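You operate a simulated robot arm through the tools that you are given. There is no shell and no other tool. Be economical: measure what you need, move in short steps, check, and stop when the job is done.

You are at the controls of a simulated robot arm. One attempt, no reset.

## Task
Wash the sticky strainer in warm water and stand it on the rack.
Fine: the drying rack; plug the drain first, run the warm lever to the blue line, shut it; a teaspoon spilt at most, nothing dropped, broken or left on. What is to be rubbed or washed off counts as gone when no trace of it is left.

Only the result counts: the job must be done as asked and must still hold three seconds after the hand-in. Knocking over, shifting, dropping, spilling or breaking anything else fails it.

## Robot
A 6-joint arm with a two-finger parallel gripper on a trunk, on a base that drives. Base frame: it is fixed to the floor where the robot stands at the start and does not move with it; the origin is under the middle of the robot, x ahead of it, y to its left, z up; the surface under the hand at the start is at about z = 0.75. Lengths are in m, angles in rad, forces in N, time in s.
With the tool pointing down near the work surface it reaches from about 0.32 to 0.82 m from the robot's upright axis, wherever it stands. Its first joint turns from -2.897 to 2.897 rad. Places, roughly: cold lever [0.7, -0.6, 1]; drain [0.5, -0.3, 0.7]; sink basin [0.6, -0.4, 0.8]; something [0.4, -0.9, 0.9]; warm lever [0.8, -0.4, 1]. Payload 3.43 kg.
The TCP is the grasp point between the finger pads, 0.034 m short of the fingertips. In the tool frame z runs along the fingers and y along their closing line. Largest opening 0.128 m; finger width 0.024, thickness 0.012; the body of the gripper, 0.048 by 0.13 m, starts 0.096 m behind the TCP.
Orientation is that of the tool frame in the base frame, as a unit quaternion [x, y, z, w]. With the fingers straight down and closing along the base's y, the tool's x points along the base's -x, its y along +y and its z along -z.

## Interface
- The arm moves only by the tool servo_tool. Its argument "targets" is a list of rows, each a list of 3 entries, a list of its own where there are three numbers: the shift along the tool's x, y, z in m, then the turn, a rotation vector about the tool's x, y, z in rad, then the closure in counts, from 0 (fully open) to 255 (shut). In form: [[[dx, dy, dz], [ax, ay, az], fingers], ...]. A call has 1 to 12 rows; each row shifts and turns the commanded pose from where the row before left it, along the tool's axes as they then stand. Rows are played at 5 a second. More than 0.05 m and 0.15 rad between two rows, or a gripper value outside its range, and nothing of the call is played. A pose out of reach is approached as far as the arm can. The call stops where the force on the tool passes 40 N (or 10 N more than at its start, if that is more) or the arm is blocked; 0.2 s more then pass. Each finger travels about 0.045 m/s and halts on what it meets, pressing with about 33 N; the grip force reading is that of the motor and also rises with nothing between the fingers. The clock runs only during rows and for 0.2 s after the last one: add rows that do not move to give the fingers time. It gives the time, the measured TCP pose, the force on the tool (base axes), the opening and the grip force at its end, in the units of the frame above (readings bear some noise), with the torque about the TCP (base axes, N m) and any sound that the robot's microphone picked up.
- Cameras (640 x 400 px; columns grow to the right, rows downward): "scene" is now at [-0.006, 0.0765, 1.5125]; the picture's right is [-0.73, -0.68, 0.00], its down [-0.45, 0.48, -0.76] and it looks along [0.52, -0.55, -0.65] (base axes); focal length 276 px, centre (320, 200). "wrist" rides on the gripper at [0.076, -0.011, -0.16] in the tool frame; the picture's right is [0.15, 0.99, 0.00], its down [-0.88, 0.13, -0.46] and it looks along [-0.45, 0.07, 0.89] (tool axes); focal length 234 px, centre (320, 200). There is no depth. A picture from a camera that has moved, and an enlarged one, comes with that camera's place and axes in the base frame and with its lens.
- camera(camera): a new picture of that camera. No time passes.
- drive_base(legs): drives the robot by 1 to 6 legs, each [ahead, turn to the left] in m and rad, along the robot's own axes; the way and the turn of a leg run together, so that a leg with both is an arc; at most 1.5 m and 3.142 rad a leg. The arm and the cameras ride along, it lands a little off, and it stops where it bumps. It gives what a move gives.
- pan_tilt(pan, tilt): turns the head with the scene camera to pan (to the left, within 2.705 rad either way) and tilt (down, from -0.506 to 1.204), counted from straight ahead of the robot. It gives what a move gives.
- close_up(camera, box): a new picture of the part [left, top, right, bottom] of that camera's present view, enlarged. No time passes.
- hand_in(): hands the job in; it is judged then, once.

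Go step by step. Nothing tells you exact positions but the pictures and the camera data: compare them with the known pose of the tool, close in by small moves and look again before you grip or let go. The budget is 120 turns and 90 pictures, counting those below and the enlarged ones. Unless the task says otherwise, let go and move clear before handing in, and close with one line.

The tools are called by a JSON object that holds its "method" and its "body". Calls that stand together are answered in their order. servo_tool: Moves the arm, as the interface text tells. Its arguments: {"type":"object","properties":{"targets":{"type":"array"}},"required":["targets"]} The other tools are called the same way: drive_base (legs) drives the base; pan_tilt (pan, tilt) turns the head that bears the scene camera; camera (camera) takes a picture; close_up (camera, box) takes an enlarged picture of a part of a camera's view; hand_in () hands the job in.

At the start:

```text
time_s: 0.0
tool_pos: [0.4122, -0.3778, 1.1808]
ee_rot: [0.0, 1.0, 0.0, 0.001]
force: [-0.2, -0.5, -0.2]
torque: [0.03, 0.02, 0.03]
finger_gap: 0.1281
gripper_force: 0.0
robot x, y, heading: [-0.0081, -0.0198, -0.0]
head pan, tilt: [-0.82, 0.71]
```

scene: 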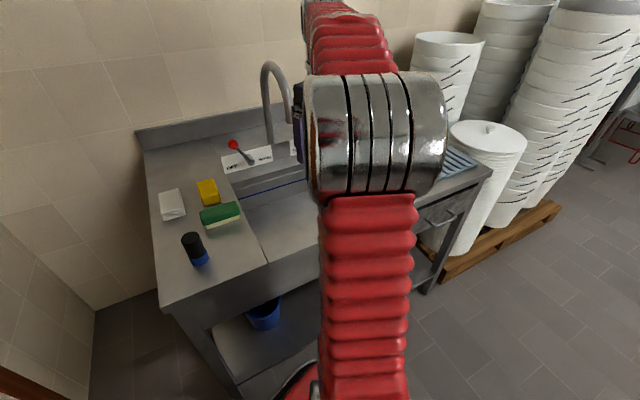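
wrist: 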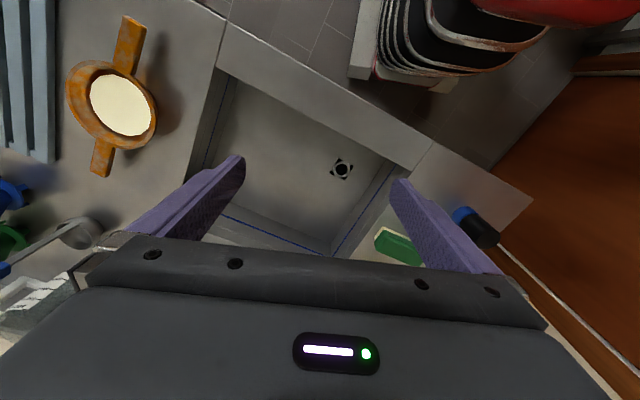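

I see a sink with a drain, an orange strainer on the right-hand counter, a rack beyond it, and sponge, brush and bottle on the left. I'll look closer before moving.

{"method": "close_up", "body": {"camera": "wrist", "box": [0, 0, 320, 300]}}

{"method": "close_up", "body": {"camera": "scene", "box": [130, 50, 330, 290]}}

```text
1.33 times, centred on (160, 150) of wrist
camera zoom: at [0.3365, -0.3885, 1.3404], right [-0.15, 0.99, 0.0], down [0.88, 0.13, 0.46], along [0.45, 0.07, -0.89], focal length 312 px, centre (533, 267)
```

zoom: 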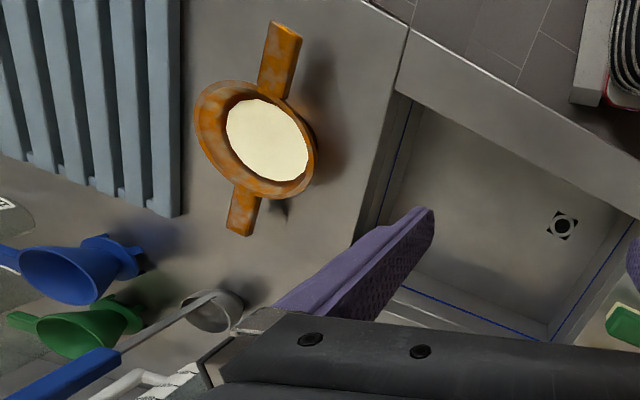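

```text
1.67 times, centred on (230, 170) of scene
camera zoom: at [-0.006, 0.0765, 1.5125], right [-0.73, -0.68, 0.0], down [-0.45, 0.48, -0.76], along [0.52, -0.55, -0.65], focal length 460 px, centre (470, 250)
```

zoom: 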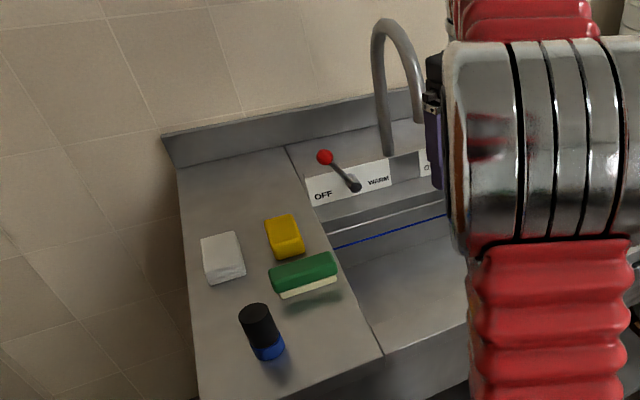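

The drain is at about (0.53,-0.30), the strainer about (0.42,-0.71), with the rack beyond it. I'll move the hand right for a better look at the tools lying behind the strainer.

{"method": "servo_tool", "body": {"targets": [[[0, -0.05, 0], [0, 0, 0], 0], [[0, -0.05, 0], [0, 0, 0], 0], [[0, -0.05, 0], [0, 0, 0], 0], [[0, -0.05, 0], [0, 0, 0], 0]]}}

{"method": "camera", "body": {"camera": "wrist"}}

{"method": "camera", "body": {"camera": "scene"}}

```text
time_s: 1.0
tool_pos: [0.4123, -0.5776, 1.1819]
ee_rot: [0.0, 1.0, -0.001, -0.001]
force: [-0.7, 1.0, 1.6]
torque: [-0.13, -0.03, -0.04]
finger_gap: 0.1279
gripper_force: 0.1
robot x, y, heading: [-0.0037, -0.0192, 0.002]
head pan, tilt: [-0.82, 0.71]
```

```text
85 pictures are left
camera wrist: at [0.3372, -0.5882, 1.3416], right [-0.15, 0.99, 0.0], down [0.88, 0.13, 0.46], along [0.45, 0.07, -0.89], focal length 234 px, centre (320, 200)
```

wrist: 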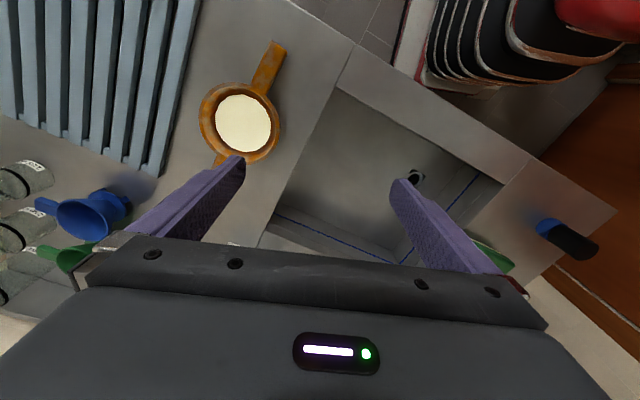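

```text
84 pictures are left
camera scene: at [-0.0062, 0.0769, 1.5125], right [-0.73, -0.68, 0.0], down [-0.45, 0.48, -0.76], along [0.52, -0.55, -0.65], focal length 276 px, centre (320, 200)
```

scene: 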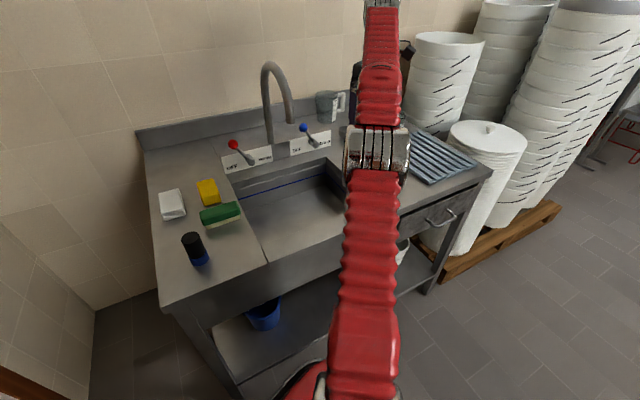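

Now I can see both levers, the faucet and a metal jug at the back. I'll zoom on the taps and the left-hand items.

{"method": "close_up", "body": {"camera": "scene", "box": [210, 50, 370, 210]}}

{"method": "close_up", "body": {"camera": "wrist", "box": [0, 30, 300, 310]}}

```text
2.50 times, centred on (290, 130) of scene
camera zoom: at [-0.0062, 0.0769, 1.5125], right [-0.73, -0.68, 0.0], down [-0.45, 0.48, -0.76], along [0.52, -0.55, -0.65], focal length 690 px, centre (395, 375)
```

zoom: 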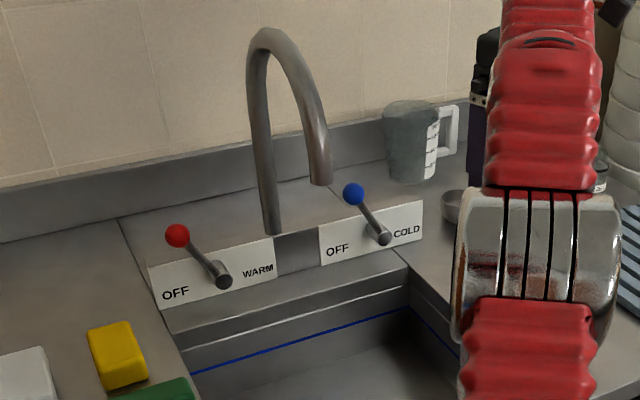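

```text
1.43 times, centred on (150, 170) of wrist
camera zoom: at [0.3372, -0.5882, 1.3416], right [-0.15, 0.99, 0.0], down [0.88, 0.13, 0.46], along [0.45, 0.07, -0.89], focal length 334 px, centre (563, 243)
```

zoom: 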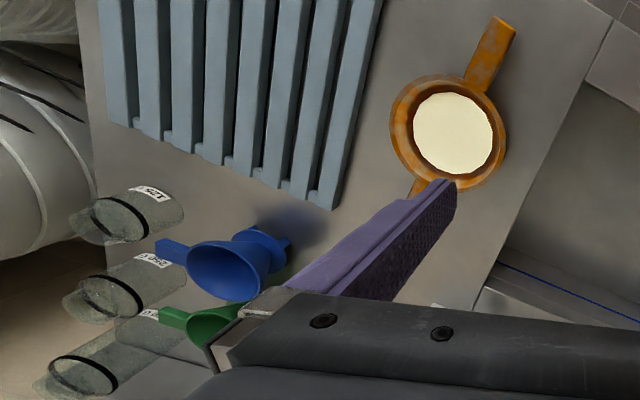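

The plug isn't visible yet; I see funnels, jars and a drawer. I'll enlarge the left counter items and the under-shelf area.

{"method": "close_up", "body": {"camera": "scene", "box": [140, 160, 270, 290]}}

{"method": "close_up", "body": {"camera": "wrist", "box": [340, 120, 620, 290]}}

{"method": "servo_tool", "body": {"targets": [[[0.05, 0, 0], [0, 0, 0], 0], [[0.03, 0.05, 0], [0, 0, 0], 0], [[0, 0.05, 0], [0, 0, 0], 0], [[0, 0.05, 0], [0, 0, 0], 0], [[0, 0.05, 0], [0, 0, 0], 0], [[0, 0.05, 0], [0, 0, 0], 0], [[0, 0.05, 0], [0, 0, 0], 0], [[0, 0.05, 0], [0, 0, 0], 0], [[0, 0.05, 0], [0, 0, 0], 0], [[0, 0.05, 0], [0, 0, 0], 0], [[0, 0.05, 0], [0, 0, 0], 0], [[0, 0.05, 0], [0, 0, 0], 0]]}}

{"method": "camera", "body": {"camera": "scene"}}

{"method": "camera", "body": {"camera": "wrist"}}

```text
3.08 times, centred on (205, 225) of scene
camera zoom: at [-0.0062, 0.0769, 1.5125], right [-0.73, -0.68, 0.0], down [-0.45, 0.48, -0.76], along [0.52, -0.55, -0.65], focal length 850 px, centre (674, 123)
```

zoom: 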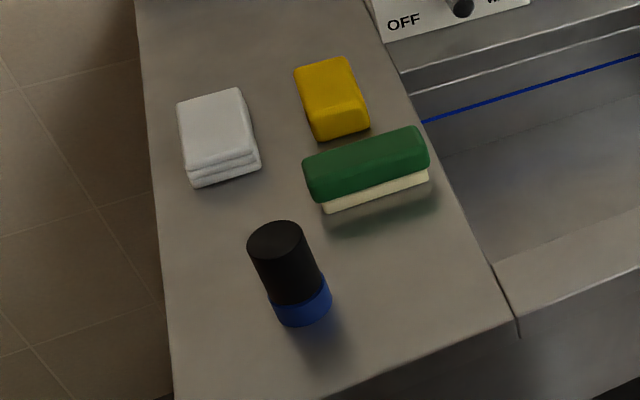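

```text
2.29 times, centred on (480, 205) of wrist
camera zoom: at [0.3372, -0.5882, 1.3416], right [-0.15, 0.99, 0.0], down [0.88, 0.13, 0.46], along [0.45, 0.07, -0.89], focal length 535 px, centre (-46, 189)
```

zoom: 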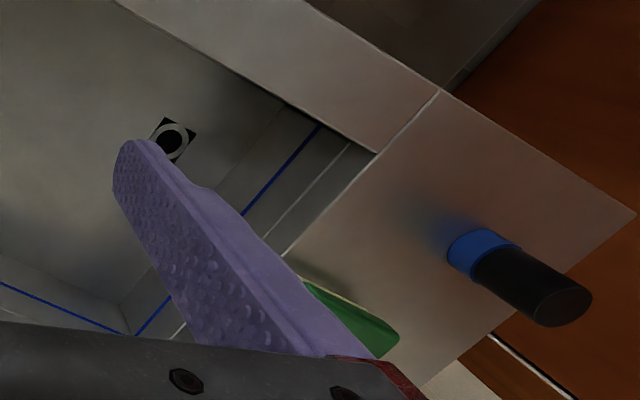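

```text
refused: row 2 steps farther than a row can; nothing moved
```

```text
79 pictures are left
camera scene: at [-0.0062, 0.0769, 1.5125], right [-0.73, -0.68, 0.0], down [-0.45, 0.48, -0.76], along [0.52, -0.55, -0.65], focal length 276 px, centre (320, 200)
```

scene: 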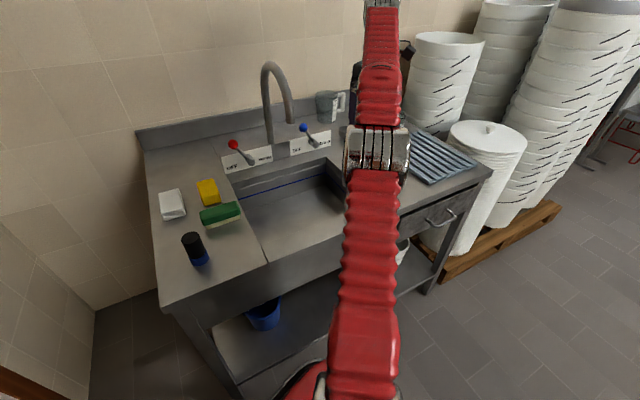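

```text
78 pictures are left
camera wrist: at [0.3372, -0.5882, 1.3416], right [-0.15, 0.99, 0.0], down [0.88, 0.13, 0.46], along [0.45, 0.07, -0.89], focal length 234 px, centre (320, 200)
```

wrist: 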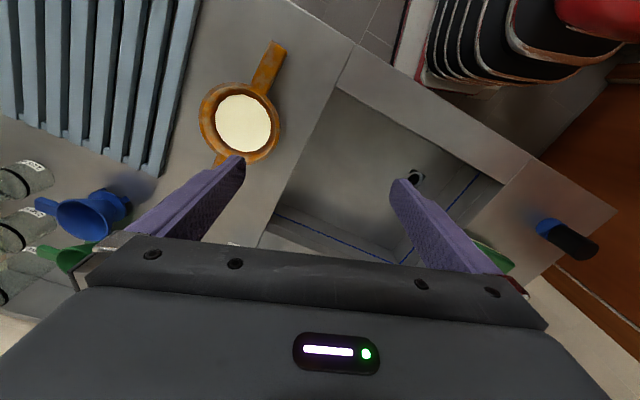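

No plug yet for sure; the black/blue item may be a stopper or a bottle. I'll swing the arm aside so that the rest is visible.

{"method": "servo_tool", "body": {"targets": [[[0.04, 0.03, 0], [0, 0, 0], 0], [[0.04, 0.03, 0], [0, 0, 0], 0], [[0, 0.05, 0], [0, 0, 0], 0], [[0, 0.05, 0], [0, 0, 0], 0], [[0, 0.05, 0], [0, 0, 0], 0], [[0, 0.05, 0], [0, 0, 0], 0], [[0, 0.05, 0], [0, 0, 0], 0], [[0, 0.05, 0], [0, 0, 0], 0], [[0, 0.05, 0], [0, 0, 0], 0], [[0, 0.05, 0], [0, 0, 0], 0], [[0, 0.05, 0], [0, 0, 0], 0], [[0, 0.05, 0], [0, 0, 0], 0]]}}

{"method": "camera", "body": {"camera": "scene"}}

{"method": "camera", "body": {"camera": "wrist"}}

```text
time_s: 3.6
tool_pos: [0.3299, -0.0158, 1.1818]
ee_rot: [0.0, 1.0, 0.0, 0.0]
force: [0.4, -0.1, 0.1]
torque: [-0.04, 0.01, 0.0]
finger_gap: 0.1279
gripper_force: 0.0
robot x, y, heading: [-0.0041, -0.0197, -0.0]
head pan, tilt: [-0.82, 0.71]
```

```text
77 pictures are left
camera scene: at [-0.0062, 0.0766, 1.5125], right [-0.73, -0.68, 0.0], down [-0.45, 0.48, -0.76], along [0.52, -0.55, -0.65], focal length 276 px, centre (320, 200)
```

scene: 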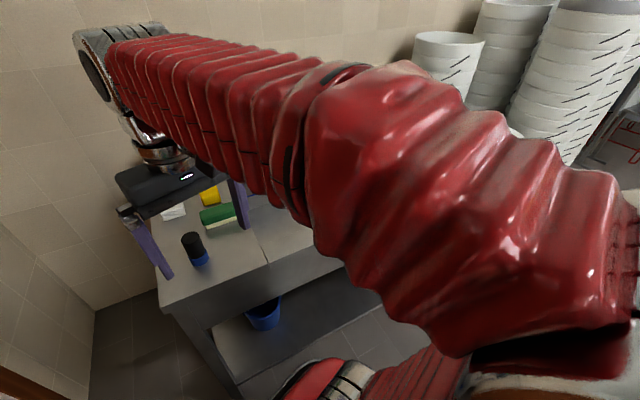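

```text
76 pictures are left
camera wrist: at [0.2562, -0.0275, 1.3416], right [-0.15, 0.99, 0.0], down [0.88, 0.13, 0.46], along [0.45, 0.07, -0.89], focal length 234 px, centre (320, 200)
```

wrist: 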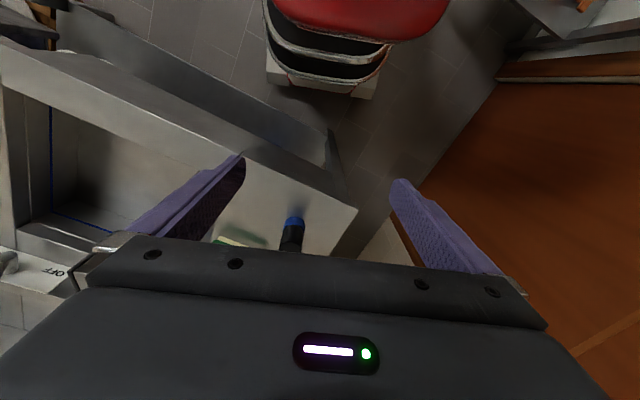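

The elbow blocks the view; I'll swing the hand farther left and drop into a free view of the whole counter.

{"method": "servo_tool", "body": {"targets": [[[0.0, 0.05, 0], [0, 0, 0.15], 0], [[0, 0.05, 0], [0, 0, 0.15], 0], [[0, 0.05, 0], [0, 0, 0.15], 0], [[0, 0.05, 0], [0, 0, 0.15], 0], [[0, 0.05, 0], [0, 0, 0.15], 0], [[0, 0.05, 0], [0, 0, 0.15], 0], [[0, 0.05, 0], [0, 0, 0.15], 0], [[0, 0.05, 0], [0, 0, 0.15], 0]]}}

{"method": "pan_tilt", "body": {"pan": -1.0, "tilt": 0.75}}

{"method": "camera", "body": {"camera": "scene"}}

```text
time_s: 5.4
tool_pos: [0.5193, 0.3089, 1.1807]
ee_rot: [0.566, 0.825, 0.0, -0.001]
force: [-0.8, 0.6, 0.9]
torque: [0.04, -0.07, 0.02]
finger_gap: 0.1281
gripper_force: 0.1
robot x, y, heading: [-0.0059, -0.0197, 0.002]
head pan, tilt: [-0.82, 0.71]
```

```text
time_s: 6.1
tool_pos: [0.5194, 0.3091, 1.1805]
ee_rot: [0.563, 0.826, 0.0, -0.001]
force: [-0.3, 0.2, 0.7]
torque: [0.02, 0.01, -0.01]
finger_gap: 0.1277
gripper_force: 0.1
robot x, y, heading: [0.0006, -0.0201, -0.007]
head pan, tilt: [-1.0, 0.75]
```

```text
75 pictures are left
camera scene: at [-0.0186, 0.0687, 1.5091], right [-0.84, -0.54, 0.0], down [-0.37, 0.57, -0.73], along [0.4, -0.62, -0.68], focal length 276 px, centre (320, 200)
```

scene: 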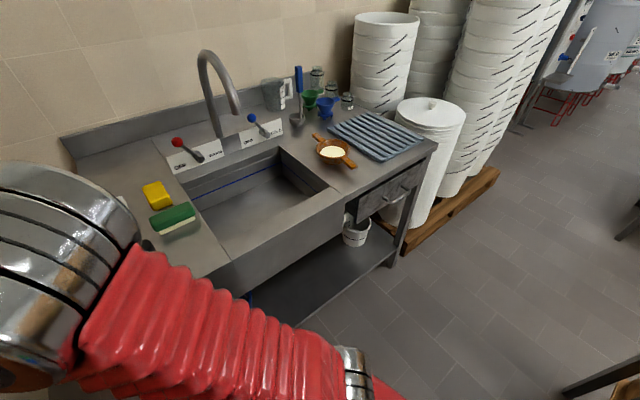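

A clear view: strainer between sink and rack, a drawer at right that seems partly open. I'll zoom in on the strainer/rack and the drawer.

{"method": "close_up", "body": {"camera": "scene", "box": [330, 130, 450, 260]}}

{"method": "close_up", "body": {"camera": "scene", "box": [250, 60, 410, 180]}}

{"method": "close_up", "body": {"camera": "scene", "box": [150, 110, 350, 260]}}

```text
3.08 times, centred on (390, 195) of scene
camera zoom: at [-0.0186, 0.0687, 1.5091], right [-0.84, -0.54, 0.0], down [-0.37, 0.57, -0.73], along [0.4, -0.62, -0.68], focal length 850 px, centre (105, 215)
```

zoom: 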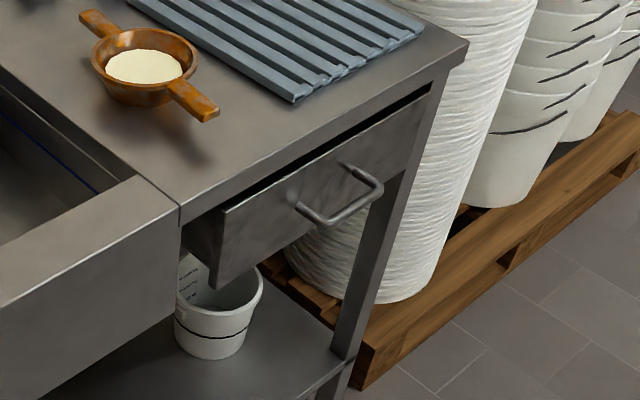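

```text
3.33 times, centred on (330, 120) of scene
camera zoom: at [-0.0186, 0.0687, 1.5091], right [-0.84, -0.54, 0.0], down [-0.37, 0.57, -0.73], along [0.4, -0.62, -0.68], focal length 921 px, centre (287, 467)
```

zoom: 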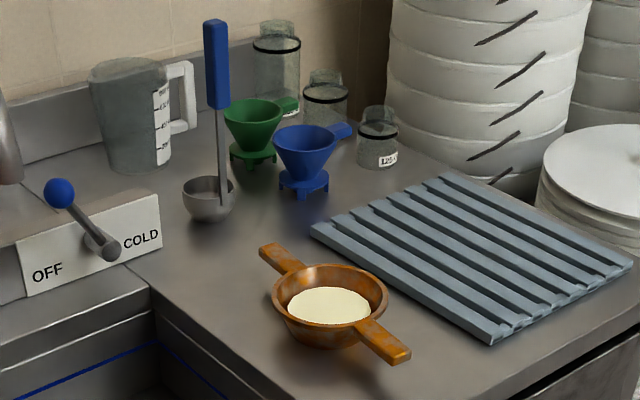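

```text
2.67 times, centred on (250, 185) of scene
camera zoom: at [-0.0186, 0.0687, 1.5091], right [-0.84, -0.54, 0.0], down [-0.37, 0.57, -0.73], along [0.4, -0.62, -0.68], focal length 737 px, centre (507, 240)
```

zoom: 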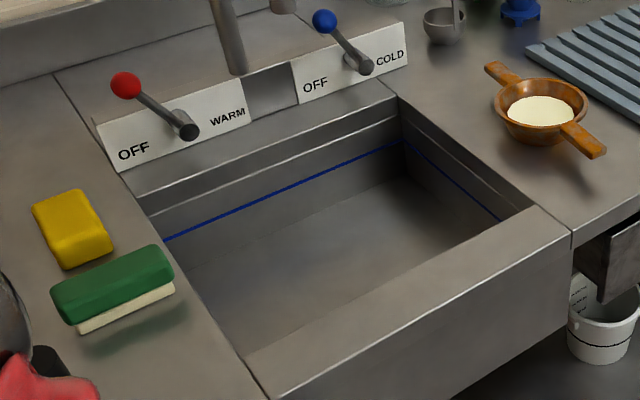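

The strainer is coated with an orange sticky film. Next I check whether the black/blue piece at about (0.57,-0.04) is the plug, by bringing the wrist camera over it.

{"method": "servo_tool", "body": {"targets": [[[0, -0.05, 0], [0, 0, -0.15], 0], [[0, -0.05, 0], [0, 0, -0.15], 0], [[0, -0.05, 0], [0, 0, -0.15], 0], [[0, -0.05, 0], [0, 0, -0.15], 0], [[0, -0.05, 0], [0, 0, -0.15], 0], [[0, -0.05, 0], [0, 0, -0.15], 0], [[0, -0.05, 0], [0, 0, -0.15], 0], [[0, -0.05, 0], [0, 0, -0.15], 0], [[-0.045, 0, 0], [0, 0, 0], 0], [[-0.045, 0, 0], [0, 0, 0], 0], [[-0.045, 0, 0.02], [0, 0, 0], 0]]}}

{"method": "camera", "body": {"camera": "wrist"}}

```text
time_s: 8.5
tool_pos: [0.4179, 0.014, 1.1601]
ee_rot: [-0.001, 1.0, 0.001, 0.0]
force: [-0.4, -1.3, 0.0]
torque: [0.02, -0.03, -0.05]
finger_gap: 0.1281
gripper_force: 0.1
robot x, y, heading: [-0.0025, -0.0212, -0.0]
head pan, tilt: [-1.0, 0.75]
```

```text
71 pictures are left
camera wrist: at [0.3434, 0.0033, 1.3198], right [-0.15, 0.99, 0.0], down [0.88, 0.13, 0.46], along [0.45, 0.07, -0.89], focal length 234 px, centre (320, 200)
```

wrist: 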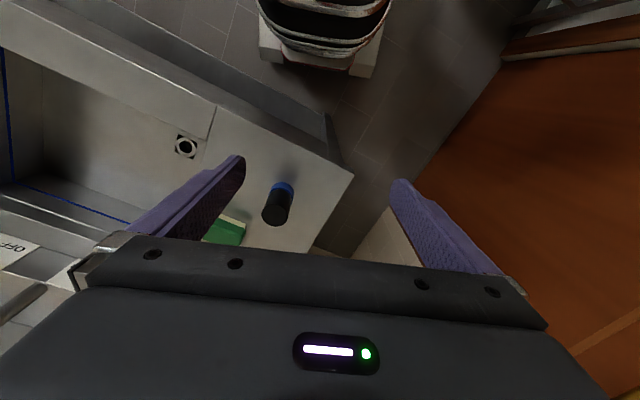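

{"method": "close_up", "body": {"camera": "wrist", "box": [140, 110, 360, 260]}}

```text
2.67 times, centred on (250, 185) of wrist
camera zoom: at [0.3434, 0.0033, 1.3198], right [-0.15, 0.99, 0.0], down [0.88, 0.13, 0.46], along [0.45, 0.07, -0.89], focal length 624 px, centre (507, 240)
```

zoom: 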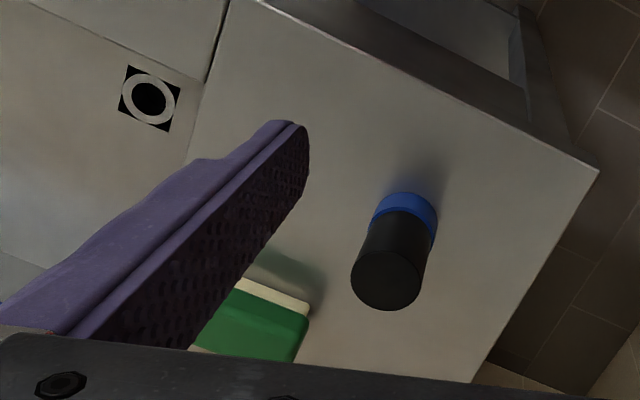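

The black/blue piece has a flared blue foot about the size of the drain ring, plausibly the plug, but I want to check the drawer too. I'll move the base to the right along the counter to a spot from which everything is reachable.

{"method": "drive_base", "body": {"legs": [[0, -1.934], [0.27, 0], [0, 1.571]]}}

{"method": "pan_tilt", "body": {"pan": -0.6, "tilt": 0.9}}

{"method": "camera", "body": {"camera": "scene"}}

{"method": "camera", "body": {"camera": "wrist"}}

```text
time_s: 15.4
tool_pos: [-0.1107, -0.4336, 1.1608]
ee_rot: [0.814, 0.581, 0.001, 0.0]
force: [-0.8, -0.5, -0.2]
torque: [0.02, 0.05, -0.04]
finger_gap: 0.1278
gripper_force: 0.0
robot x, y, heading: [0.0416, -0.0393, -1.894]
head pan, tilt: [-1.0, 0.75]
stopped in leg 1: the robot was blocked; the commanded pose is now the measured one
```

```text
time_s: 16.2
tool_pos: [-0.1097, -0.4327, 1.1617]
ee_rot: [0.814, 0.581, 0.0, 0.001]
force: [-0.2, 0.9, -0.6]
torque: [0.01, 0.03, 0.03]
finger_gap: 0.128
gripper_force: 0.1
robot x, y, heading: [0.0394, -0.0389, -1.895]
head pan, tilt: [-0.6, 0.901]
```

```text
69 pictures are left
camera scene: at [0.1509, -0.0764, 1.4972], right [-0.6, 0.8, 0.0], down [0.63, 0.47, -0.62], along [-0.5, -0.37, -0.78], focal length 276 px, centre (320, 200)
```

scene: 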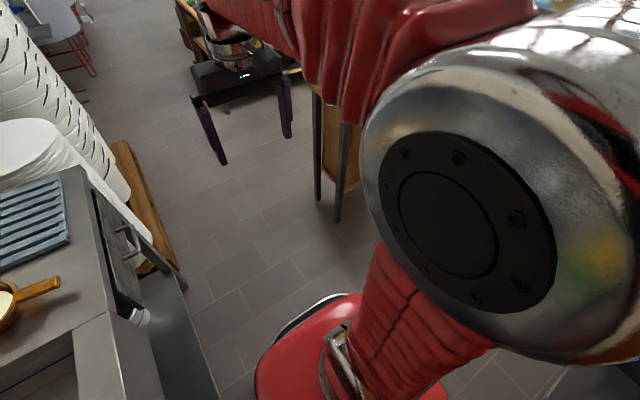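

```text
68 pictures are left
camera wrist: at [-0.0951, -0.3577, 1.3206], right [0.98, -0.18, 0.0], down [-0.16, -0.87, 0.46], along [-0.08, -0.45, -0.89], focal length 234 px, centre (320, 200)
```

wrist: 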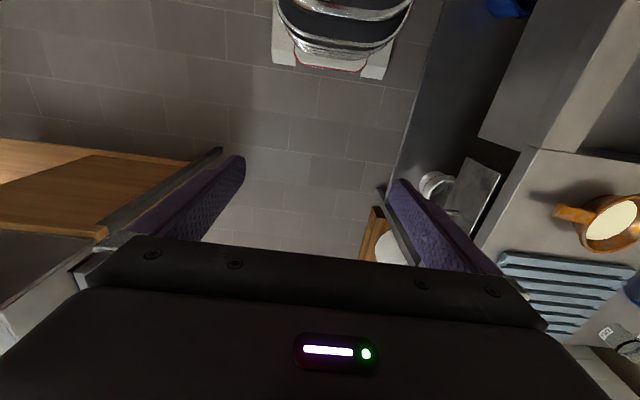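

The turn ended just short of its aim, with the robot pushed slightly toward the counter, so something behind it was touched. I'll look behind and below.

{"method": "pan_tilt", "body": {"pan": -2.5, "tilt": 0.9}}

{"method": "camera", "body": {"camera": "scene"}}

{"method": "pan_tilt", "body": {"pan": 0.6, "tilt": 1.0}}

{"method": "camera", "body": {"camera": "scene"}}

```text
time_s: 18.1
tool_pos: [-0.1111, -0.4338, 1.1615]
ee_rot: [0.814, 0.581, 0.001, 0.0]
force: [0.6, 0.0, -0.2]
torque: [0.03, 0.06, 0.02]
finger_gap: 0.1279
gripper_force: 0.1
robot x, y, heading: [0.0435, -0.0369, -1.896]
head pan, tilt: [-2.499, 0.901]
```

```text
67 pictures are left
camera scene: at [0.1874, 0.0408, 1.4972], right [0.95, 0.31, 0.0], down [0.25, -0.74, -0.62], along [-0.2, 0.59, -0.78], focal length 276 px, centre (320, 200)
```

scene: 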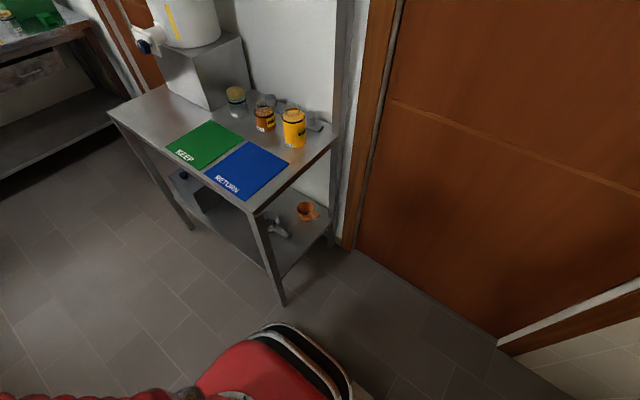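

```text
time_s: 20.8
tool_pos: [-0.1101, -0.4331, 1.1602]
ee_rot: [0.815, 0.58, 0.0, 0.0]
force: [-0.5, 1.4, -0.3]
torque: [-0.01, 0.01, 0.0]
finger_gap: 0.128
gripper_force: 0.1
robot x, y, heading: [0.0455, -0.0378, -1.892]
head pan, tilt: [0.6, 1.0]
```

```text
66 pictures are left
camera scene: at [0.2302, -0.0979, 1.49], right [-0.96, -0.27, 0.0], down [-0.23, 0.81, -0.54], along [0.15, -0.52, -0.84], focal length 276 px, centre (320, 200)
```

scene: 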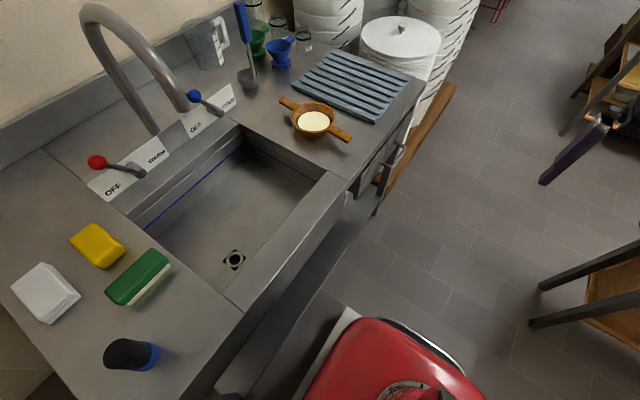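

The base's rear corner touched the lower shelf; everything still stands. I'll back off from the counter facing it, then go parallel to it.

{"method": "drive_base", "body": {"legs": [[0, 1.53], [-0.11, 0], [0, -1.4]]}}

```text
time_s: 32.6
tool_pos: [-0.1596, -0.4113, 1.1606]
ee_rot: [0.774, 0.633, 0.0, 0.001]
force: [0.2, 0.5, 0.8]
torque: [0.02, 0.02, 0.01]
finger_gap: 0.1281
gripper_force: 0.1
robot x, y, heading: [-0.0537, 0.0008, -1.756]
head pan, tilt: [0.6, 1.0]
```

Clear now. Driving along the counter and turning to face it.

{"method": "drive_base", "body": {"legs": [[0.28, 0], [0, 1.393]]}}

{"method": "pan_tilt", "body": {"pan": 0.1, "tilt": 0.85}}

{"method": "camera", "body": {"camera": "scene"}}

```text
time_s: 40.0
tool_pos: [0.2789, -0.4576, 1.162]
ee_rot: [0.188, 0.982, 0.0, -0.001]
force: [0.3, 0.3, 0.3]
torque: [0.0, 0.01, -0.02]
finger_gap: 0.1281
gripper_force: 0.1
robot x, y, heading: [-0.119, -0.3187, -0.372]
head pan, tilt: [0.6, 1.0]
```

```text
time_s: 40.9
tool_pos: [0.2778, -0.457, 1.1624]
ee_rot: [0.188, 0.982, 0.0, 0.0]
force: [0.1, 0.8, -0.1]
torque: [0.01, -0.03, 0.02]
finger_gap: 0.1278
gripper_force: 0.1
robot x, y, heading: [-0.1174, -0.3168, -0.368]
head pan, tilt: [0.099, 0.85]
```

```text
65 pictures are left
camera scene: at [-0.0421, -0.166, 1.5011], right [-0.27, -0.96, 0.0], down [-0.72, 0.2, -0.66], along [0.64, -0.18, -0.75], focal length 276 px, centre (320, 200)
```

scene: 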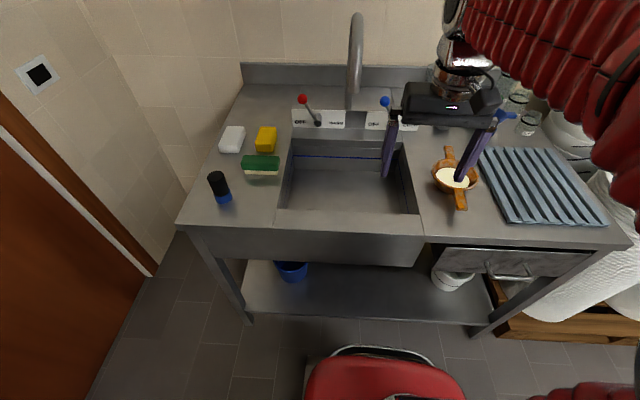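

Now square to the counter with everything in view. Zooming on the drawer and the black piece.

{"method": "close_up", "body": {"camera": "scene", "box": [420, 220, 600, 330]}}

{"method": "close_up", "body": {"camera": "scene", "box": [190, 110, 300, 220]}}

```text
3.56 times, centred on (510, 275) of scene
camera zoom: at [-0.0421, -0.166, 1.5011], right [-0.27, -0.96, 0.0], down [-0.72, 0.2, -0.66], along [0.64, -0.18, -0.75], focal length 982 px, centre (-356, -67)
```

zoom: 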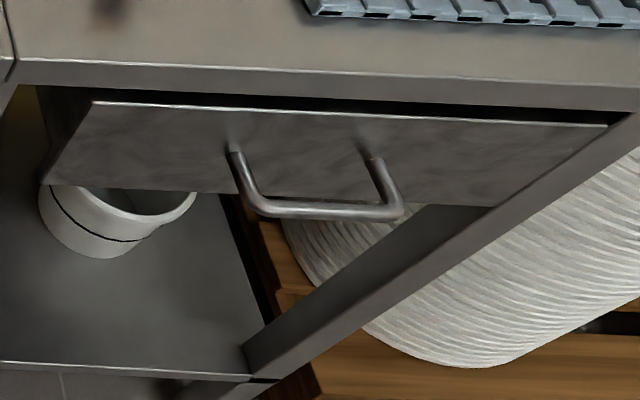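

```text
3.64 times, centred on (245, 165) of scene
camera zoom: at [-0.0421, -0.166, 1.5011], right [-0.27, -0.96, 0.0], down [-0.72, 0.2, -0.66], along [0.64, -0.18, -0.75], focal length 1004 px, centre (593, 327)
```

zoom: 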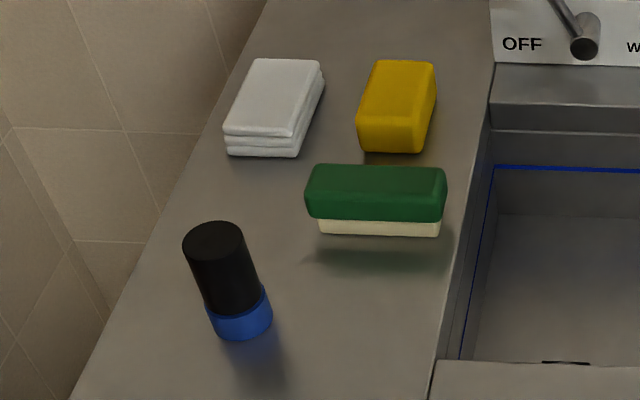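

The drawer is nearly shut, so I take the black/blue piece as the plug, at about (0.54,-0.042), from z 0.91 to 1.00. I'll bring the hand over it.

{"method": "servo_tool", "body": {"targets": [[[0, 0.049, 0], [0, 0, 0], 0], [[0, 0.049, 0], [0, 0, 0], 0], [[0, 0.049, 0], [0, 0, 0], 0], [[0, 0.049, 0], [0, 0, 0], 0], [[0, 0.049, 0], [0, 0, 0], 0], [[0, 0.049, 0], [0, 0, 0], 0], [[0, 0.049, 0], [0, 0, 0], 0], [[0, 0.049, 0], [0, 0, 0], 0], [[0, 0.049, 0], [0, 0, 0], 0], [[-0.03, 0.035, 0], [0, 0, 0], 0], [[-0.03, 0.006, 0.03], [0, 0, 0], 0], [[-0.03, 0, 0.03], [0, 0, 0], 0]]}}

{"method": "camera", "body": {"camera": "wrist"}}

{"method": "camera", "body": {"camera": "scene"}}

```text
time_s: 43.5
tool_pos: [0.543, -0.0417, 1.1021]
ee_rot: [0.188, 0.982, 0.0, 0.0]
force: [-0.5, 0.3, -0.2]
torque: [0.0, -0.04, 0.01]
finger_gap: 0.1283
gripper_force: 0.1
robot x, y, heading: [-0.1216, -0.3156, -0.372]
head pan, tilt: [0.099, 0.85]
```

```text
62 pictures are left
camera wrist: at [0.4682, -0.0248, 1.2617], right [0.23, 0.97, 0.0], down [0.87, -0.21, 0.46], along [0.44, -0.1, -0.89], focal length 234 px, centre (320, 200)
```

wrist: 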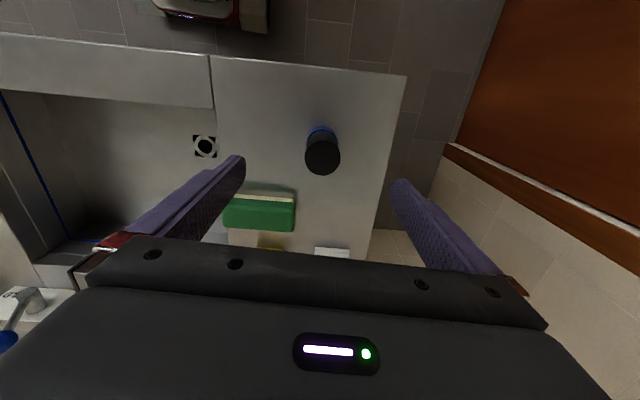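

```text
61 pictures are left
camera scene: at [-0.0421, -0.1661, 1.5011], right [-0.27, -0.96, 0.0], down [-0.72, 0.2, -0.66], along [0.64, -0.18, -0.75], focal length 276 px, centre (320, 200)
```

scene: 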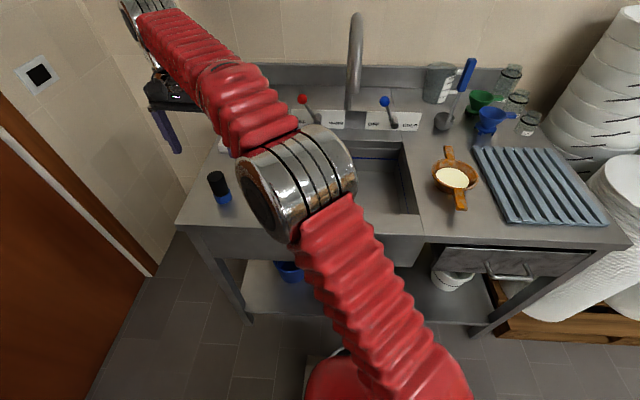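

The plug sits right under the TCP, within 3 mm. I'll descend and close on the black grip.

{"method": "servo_tool", "body": {"targets": [[[0, 0.002, 0.045], [0, 0, 0], 0], [[0, 0, 0.045], [0, 0, 0], 0], [[0, 0, 0.044], [0, 0, 0], 0], [[0, 0, 0], [0, 0, 0], 60], [[0, 0, 0], [0, 0, 0], 120], [[0, 0, 0], [0, 0, 0], 180], [[0, 0, 0], [0, 0, 0], 220], [[0, 0, 0], [0, 0, 0], 220], [[0, 0, 0], [0, 0, 0], 220], [[0, 0, 0], [0, 0, 0], 220]]}}

{"method": "camera", "body": {"camera": "wrist"}}

```text
time_s: 45.7
tool_pos: [0.5425, -0.0397, 0.9685]
ee_rot: [0.189, 0.982, -0.001, -0.001]
force: [2.1, 4.2, 0.5]
torque: [0.17, -0.06, 0.03]
finger_gap: 0.0424
gripper_force: 32.9
robot x, y, heading: [-0.1194, -0.317, -0.371]
head pan, tilt: [0.099, 0.85]
```

```text
60 pictures are left
camera wrist: at [0.4686, -0.0223, 1.1275], right [0.23, 0.97, 0.0], down [0.87, -0.2, 0.46], along [0.44, -0.1, -0.89], focal length 234 px, centre (320, 200)
```

wrist: 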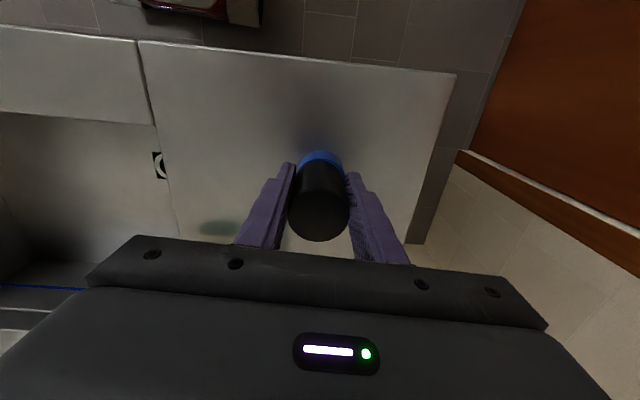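

Gripped. I'll lift and carry it over the drain at about (0.534,-0.299).

{"method": "servo_tool", "body": {"targets": [[[0, 0, -0.045], [0, 0, 0], 220], [[0, 0, -0.045], [0, 0, 0], 220], [[0, -0.049, 0], [0, 0, 0], 220], [[0, -0.049, 0], [0, 0, 0], 220], [[0, -0.049, 0], [0, 0, 0], 220], [[0, -0.049, 0], [0, 0, 0], 220], [[0, -0.048, 0], [0, 0, 0], 220], [[-0.044, 0, 0], [0, 0, 0], 220], [[-0.044, 0, 0], [0, 0, 0], 220], [[0, 0, 0.03], [0, 0, 0], 220]]}}

{"method": "camera", "body": {"camera": "wrist"}}

{"method": "camera", "body": {"camera": "scene"}}

```text
time_s: 47.9
tool_pos: [0.5335, -0.3004, 1.0289]
ee_rot: [0.188, 0.982, 0.0, 0.0]
force: [0.1, 0.9, -1.3]
torque: [0.01, -0.01, 0.04]
finger_gap: 0.0423
gripper_force: 33.3
robot x, y, heading: [-0.1176, -0.3157, -0.373]
head pan, tilt: [0.099, 0.85]
```

```text
59 pictures are left
camera wrist: at [0.4593, -0.2827, 1.1875], right [0.23, 0.97, 0.0], down [0.87, -0.2, 0.46], along [0.44, -0.1, -0.89], focal length 234 px, centre (320, 200)
```

wrist: 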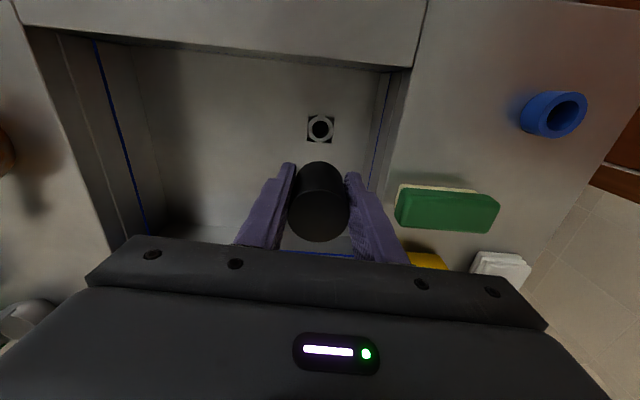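

```text
58 pictures are left
camera scene: at [-0.0419, -0.1661, 1.5011], right [-0.27, -0.96, 0.0], down [-0.72, 0.2, -0.66], along [0.64, -0.18, -0.75], focal length 276 px, centre (320, 200)
```

scene: 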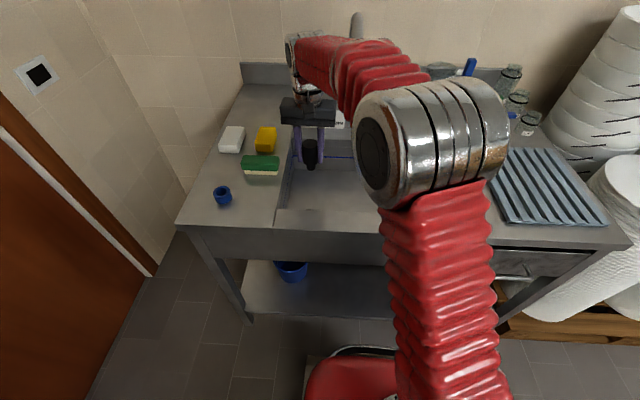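

The blue ring was just the plug's holder; the black piece is the plug in hand, and the drain appears straight below. I check alignment in a close-up.

{"method": "close_up", "body": {"camera": "wrist", "box": [270, 90, 370, 160]}}

{"method": "close_up", "body": {"camera": "scene", "box": [270, 80, 360, 200]}}

```text
5.71 times, centred on (320, 125) of wrist
camera zoom: at [0.4593, -0.2827, 1.1875], right [0.23, 0.97, 0.0], down [0.87, -0.2, 0.46], along [0.44, -0.1, -0.89], focal length 1338 px, centre (320, 629)
```

zoom: 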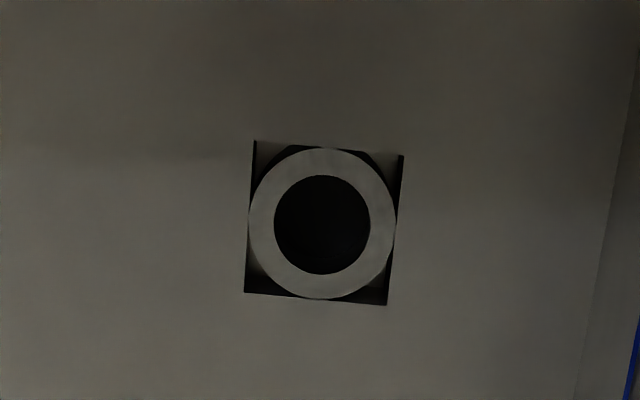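

```text
3.33 times, centred on (315, 140) of scene
camera zoom: at [-0.0419, -0.1661, 1.5011], right [-0.27, -0.96, 0.0], down [-0.72, 0.2, -0.66], along [0.64, -0.18, -0.75], focal length 921 px, centre (337, 400)
```

zoom: 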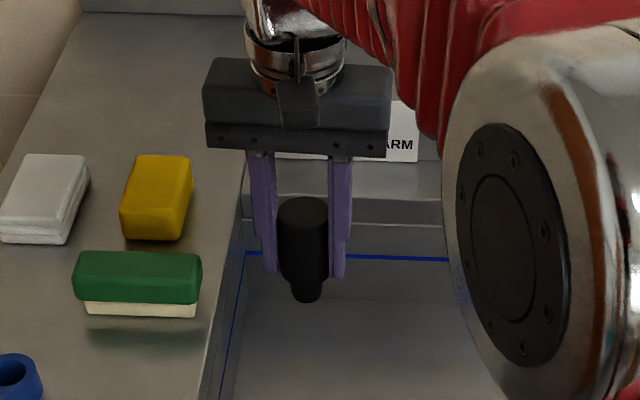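

The plug has a narrow nose that fits the ~31 mm hole. I'll lower it to just above the drain and look again.

{"method": "servo_tool", "body": {"targets": [[[0, 0.001, 0.045], [0, 0, 0], 220], [[0, 0, 0.045], [0, 0, 0], 220], [[0, 0, 0.045], [0, 0, 0], 220], [[0, 0, 0.03], [0, 0, 0], 220]]}}

{"method": "close_up", "body": {"camera": "wrist", "box": [240, 120, 400, 250]}}

{"method": "close_up", "body": {"camera": "scene", "box": [270, 120, 370, 220]}}

```text
time_s: 48.9
tool_pos: [0.5327, -0.2997, 0.8634]
ee_rot: [0.188, 0.982, 0.0, 0.0]
force: [-0.2, -1.3, -0.3]
torque: [0.01, -0.03, 0.0]
finger_gap: 0.0422
gripper_force: 33.0
robot x, y, heading: [-0.1195, -0.3108, -0.373]
head pan, tilt: [0.099, 0.85]
```

```text
3.08 times, centred on (320, 185) of wrist
camera zoom: at [0.4596, -0.2822, 1.0229], right [0.23, 0.97, 0.0], down [0.87, -0.2, 0.46], along [0.44, -0.1, -0.89], focal length 720 px, centre (320, 246)
```

zoom: 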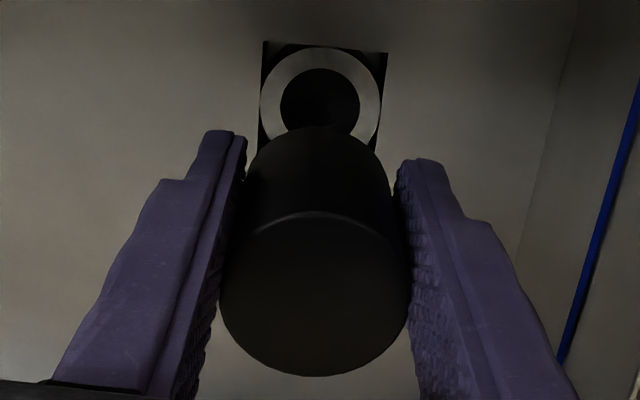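

```text
4.00 times, centred on (320, 170) of scene
camera zoom: at [-0.0419, -0.1661, 1.5011], right [-0.27, -0.96, 0.0], down [-0.72, 0.2, -0.66], along [0.64, -0.18, -0.75], focal length 1105 px, centre (320, 320)
```

zoom: 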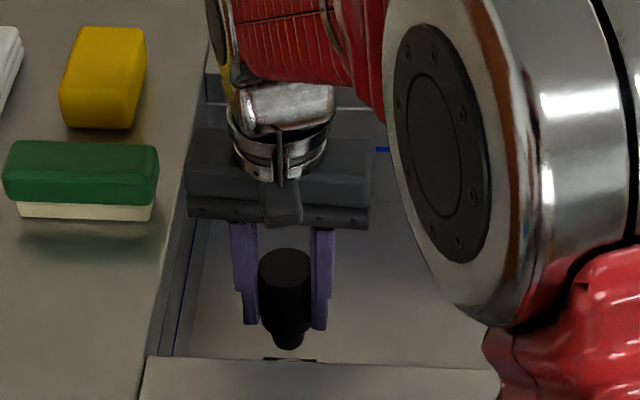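

Alignment is within about 1–2 mm. I make a small correction and lower to just over the hole.

{"method": "servo_tool", "body": {"targets": [[[0.001, 0.0008, 0.015], [0, 0, 0], 220], [[0, 0, 0.01], [0, 0, 0], 220]]}}

{"method": "close_up", "body": {"camera": "wrist", "box": [270, 130, 370, 230]}}

```text
time_s: 49.5
tool_pos: [0.5331, -0.2982, 0.8387]
ee_rot: [0.188, 0.982, -0.001, 0.0]
force: [0.2, 0.8, 0.1]
torque: [0.01, -0.01, -0.01]
finger_gap: 0.0423
gripper_force: 32.4
robot x, y, heading: [-0.1208, -0.3151, -0.37]
head pan, tilt: [0.099, 0.85]
```

```text
4.00 times, centred on (320, 180) of wrist
camera zoom: at [0.4592, -0.2806, 0.9979], right [0.23, 0.97, 0.0], down [0.87, -0.2, 0.46], along [0.44, -0.1, -0.89], focal length 937 px, centre (320, 280)
```

zoom: 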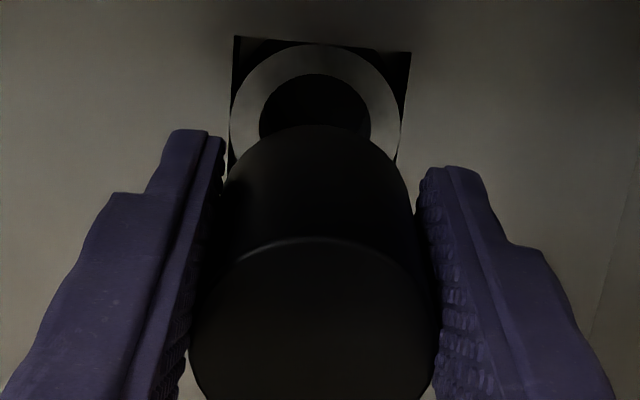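

Nearly centred. Descending slowly into the hole, watching the force.

{"method": "servo_tool", "body": {"targets": [[[0.0007, -0.0006, 0.005], [0, 0, 0], 220], [[0, 0, 0.005], [0, 0, 0], 220], [[0, 0, 0.005], [0, 0, 0], 220], [[0, 0, 0.004], [0, 0, 0], 220]]}}

{"method": "close_up", "body": {"camera": "wrist", "box": [270, 130, 370, 230]}}

```text
time_s: 50.5
tool_pos: [0.532, -0.298, 0.8187]
ee_rot: [0.189, 0.982, 0.0, 0.0]
force: [0.5, 0.9, -0.2]
torque: [-0.02, 0.01, 0.01]
finger_gap: 0.0422
gripper_force: 32.8
robot x, y, heading: [-0.119, -0.3178, -0.376]
head pan, tilt: [0.099, 0.85]
```

```text
4.00 times, centred on (320, 180) of wrist
camera zoom: at [0.4587, -0.2804, 0.978], right [0.23, 0.97, 0.0], down [0.87, -0.2, 0.46], along [0.44, -0.1, -0.89], focal length 937 px, centre (320, 280)
```

zoom: 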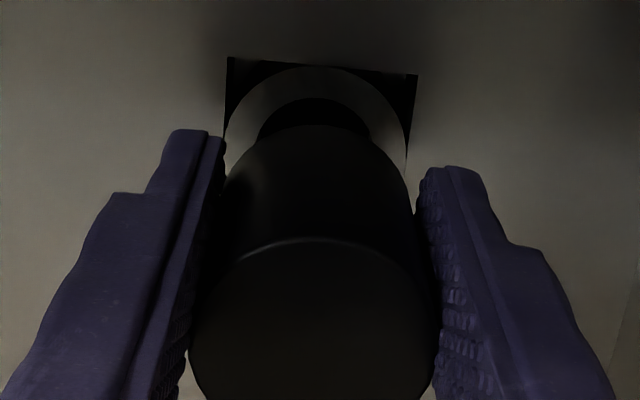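

Still centred with no contact yet. Continuing down.

{"method": "servo_tool", "body": {"targets": [[[0, 0, 0.005], [0, 0, 0], 220], [[0, 0, 0.005], [0, 0, 0], 220], [[0, 0, 0.004], [0, 0, 0], 220], [[0, 0, 0.003], [0, 0, 0], 220], [[0, 0, 0.003], [0, 0, 0], 220]]}}

{"method": "close_up", "body": {"camera": "wrist", "box": [270, 130, 370, 230]}}

```text
time_s: 51.7
tool_pos: [0.5314, -0.2972, 0.7975]
ee_rot: [0.188, 0.982, 0.0, 0.0]
force: [0.8, 6.0, 21.2]
torque: [0.23, -0.48, 0.13]
finger_gap: 0.042
gripper_force: 32.3
robot x, y, heading: [-0.1197, -0.3153, -0.372]
head pan, tilt: [0.099, 0.85]
```

```text
4.00 times, centred on (320, 180) of wrist
camera zoom: at [0.4581, -0.28, 0.9584], right [0.23, 0.97, 0.0], down [0.87, -0.2, 0.46], along [0.44, -0.1, -0.89], focal length 937 px, centre (320, 280)
```

zoom: 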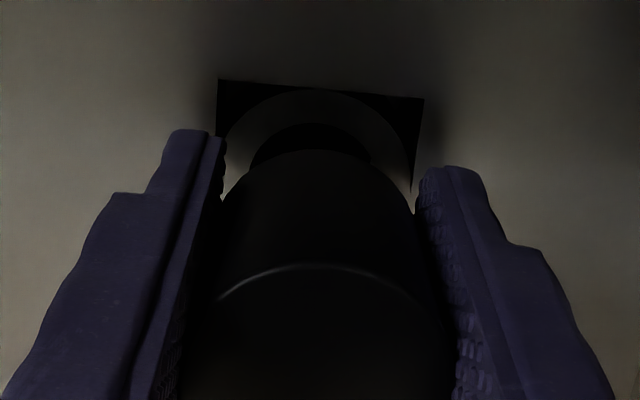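

The nose met the ring's far edge and the plug slid up a little in the grip. I'll lift a bit and inspect how it hangs now.

{"method": "servo_tool", "body": {"targets": [[[0, 0, -0.02], [0, 0, 0], 220], [[0, 0, -0.03], [0, 0, 0], 220], [[0, 0, -0.04], [0, 0, 0], 220]]}}

{"method": "close_up", "body": {"camera": "wrist", "box": [240, 110, 400, 250]}}

{"method": "close_up", "body": {"camera": "scene", "box": [290, 130, 350, 210]}}

```text
time_s: 52.5
tool_pos: [0.5325, -0.2992, 0.8897]
ee_rot: [0.188, 0.982, -0.001, -0.001]
force: [0.7, -0.2, 0.3]
torque: [0.01, 0.05, -0.02]
finger_gap: 0.0423
gripper_force: 32.9
robot x, y, heading: [-0.1185, -0.3153, -0.371]
head pan, tilt: [0.099, 0.85]
```

```text
2.86 times, centred on (320, 180) of wrist
camera zoom: at [0.4594, -0.2804, 1.0494], right [0.23, 0.97, 0.0], down [0.87, -0.2, 0.45], along [0.44, -0.1, -0.89], focal length 669 px, centre (320, 257)
```

zoom: 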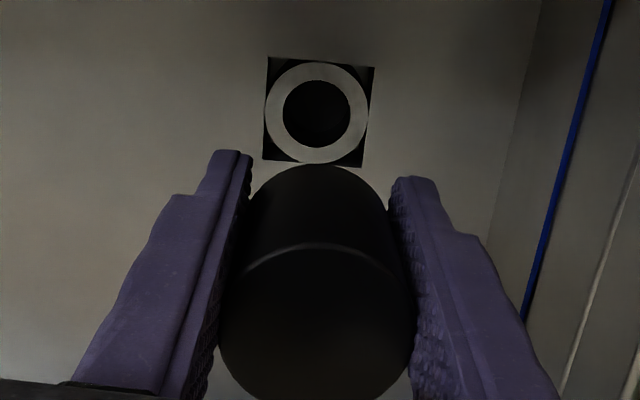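

```text
5.00 times, centred on (320, 170) of scene
camera zoom: at [-0.0416, -0.1662, 1.5011], right [-0.27, -0.96, 0.0], down [-0.72, 0.2, -0.66], along [0.64, -0.18, -0.75], focal length 1381 px, centre (320, 350)
```

zoom: 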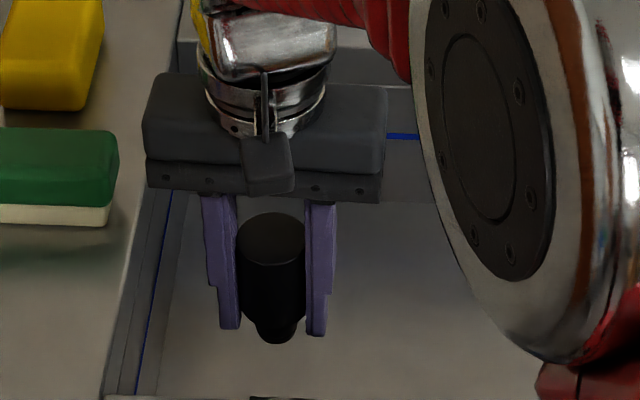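

The estimates say the plug sits about 5–6 mm too far forward relative to the hole (contact torque agrees). I'll shift toward the robot 4.5 mm, lower to light contact and look.

{"method": "servo_tool", "body": {"targets": [[[0.0045, 0, 0.04], [0, 0, 0], 220], [[0, 0, 0.035], [0, 0, 0], 220], [[0, 0, 0.008], [0, 0, 0], 220], [[0, 0, 0.005], [0, 0, 0], 220]]}}

{"method": "close_up", "body": {"camera": "wrist", "box": [270, 130, 370, 230]}}

```text
time_s: 53.5
tool_pos: [0.5278, -0.2976, 0.8007]
ee_rot: [0.188, 0.982, 0.001, 0.001]
force: [0.2, -0.4, -1.4]
torque: [0.01, 0.02, -0.01]
finger_gap: 0.0424
gripper_force: 33.1
robot x, y, heading: [-0.1189, -0.3096, -0.373]
head pan, tilt: [0.099, 0.85]
```

```text
4.00 times, centred on (320, 180) of wrist
camera zoom: at [0.4543, -0.2792, 0.9605], right [0.23, 0.97, 0.0], down [0.87, -0.2, 0.46], along [0.44, -0.1, -0.89], focal length 937 px, centre (320, 280)
```

zoom: 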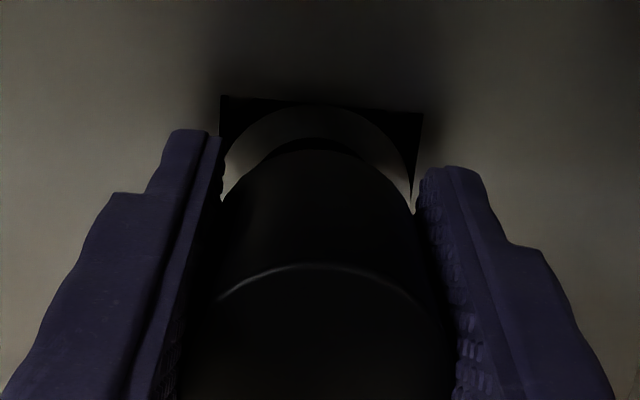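

The crescent of hole showing has shrunk as expected. Lowering with small steps toward the robot.

{"method": "servo_tool", "body": {"targets": [[[0.001, 0, 0.003], [0, 0, 0], 220], [[0, 0, 0.003], [0, 0, 0], 220], [[0, 0, 0.002], [0, 0, 0], 220]]}}

```text
time_s: 54.3
tool_pos: [0.5266, -0.2961, 0.7925]
ee_rot: [0.188, 0.982, 0.0, 0.0]
force: [0.1, -0.2, 0.0]
torque: [0.0, -0.02, -0.04]
finger_gap: 0.0419
gripper_force: 32.7
robot x, y, heading: [-0.1204, -0.3166, -0.371]
head pan, tilt: [0.099, 0.85]
```

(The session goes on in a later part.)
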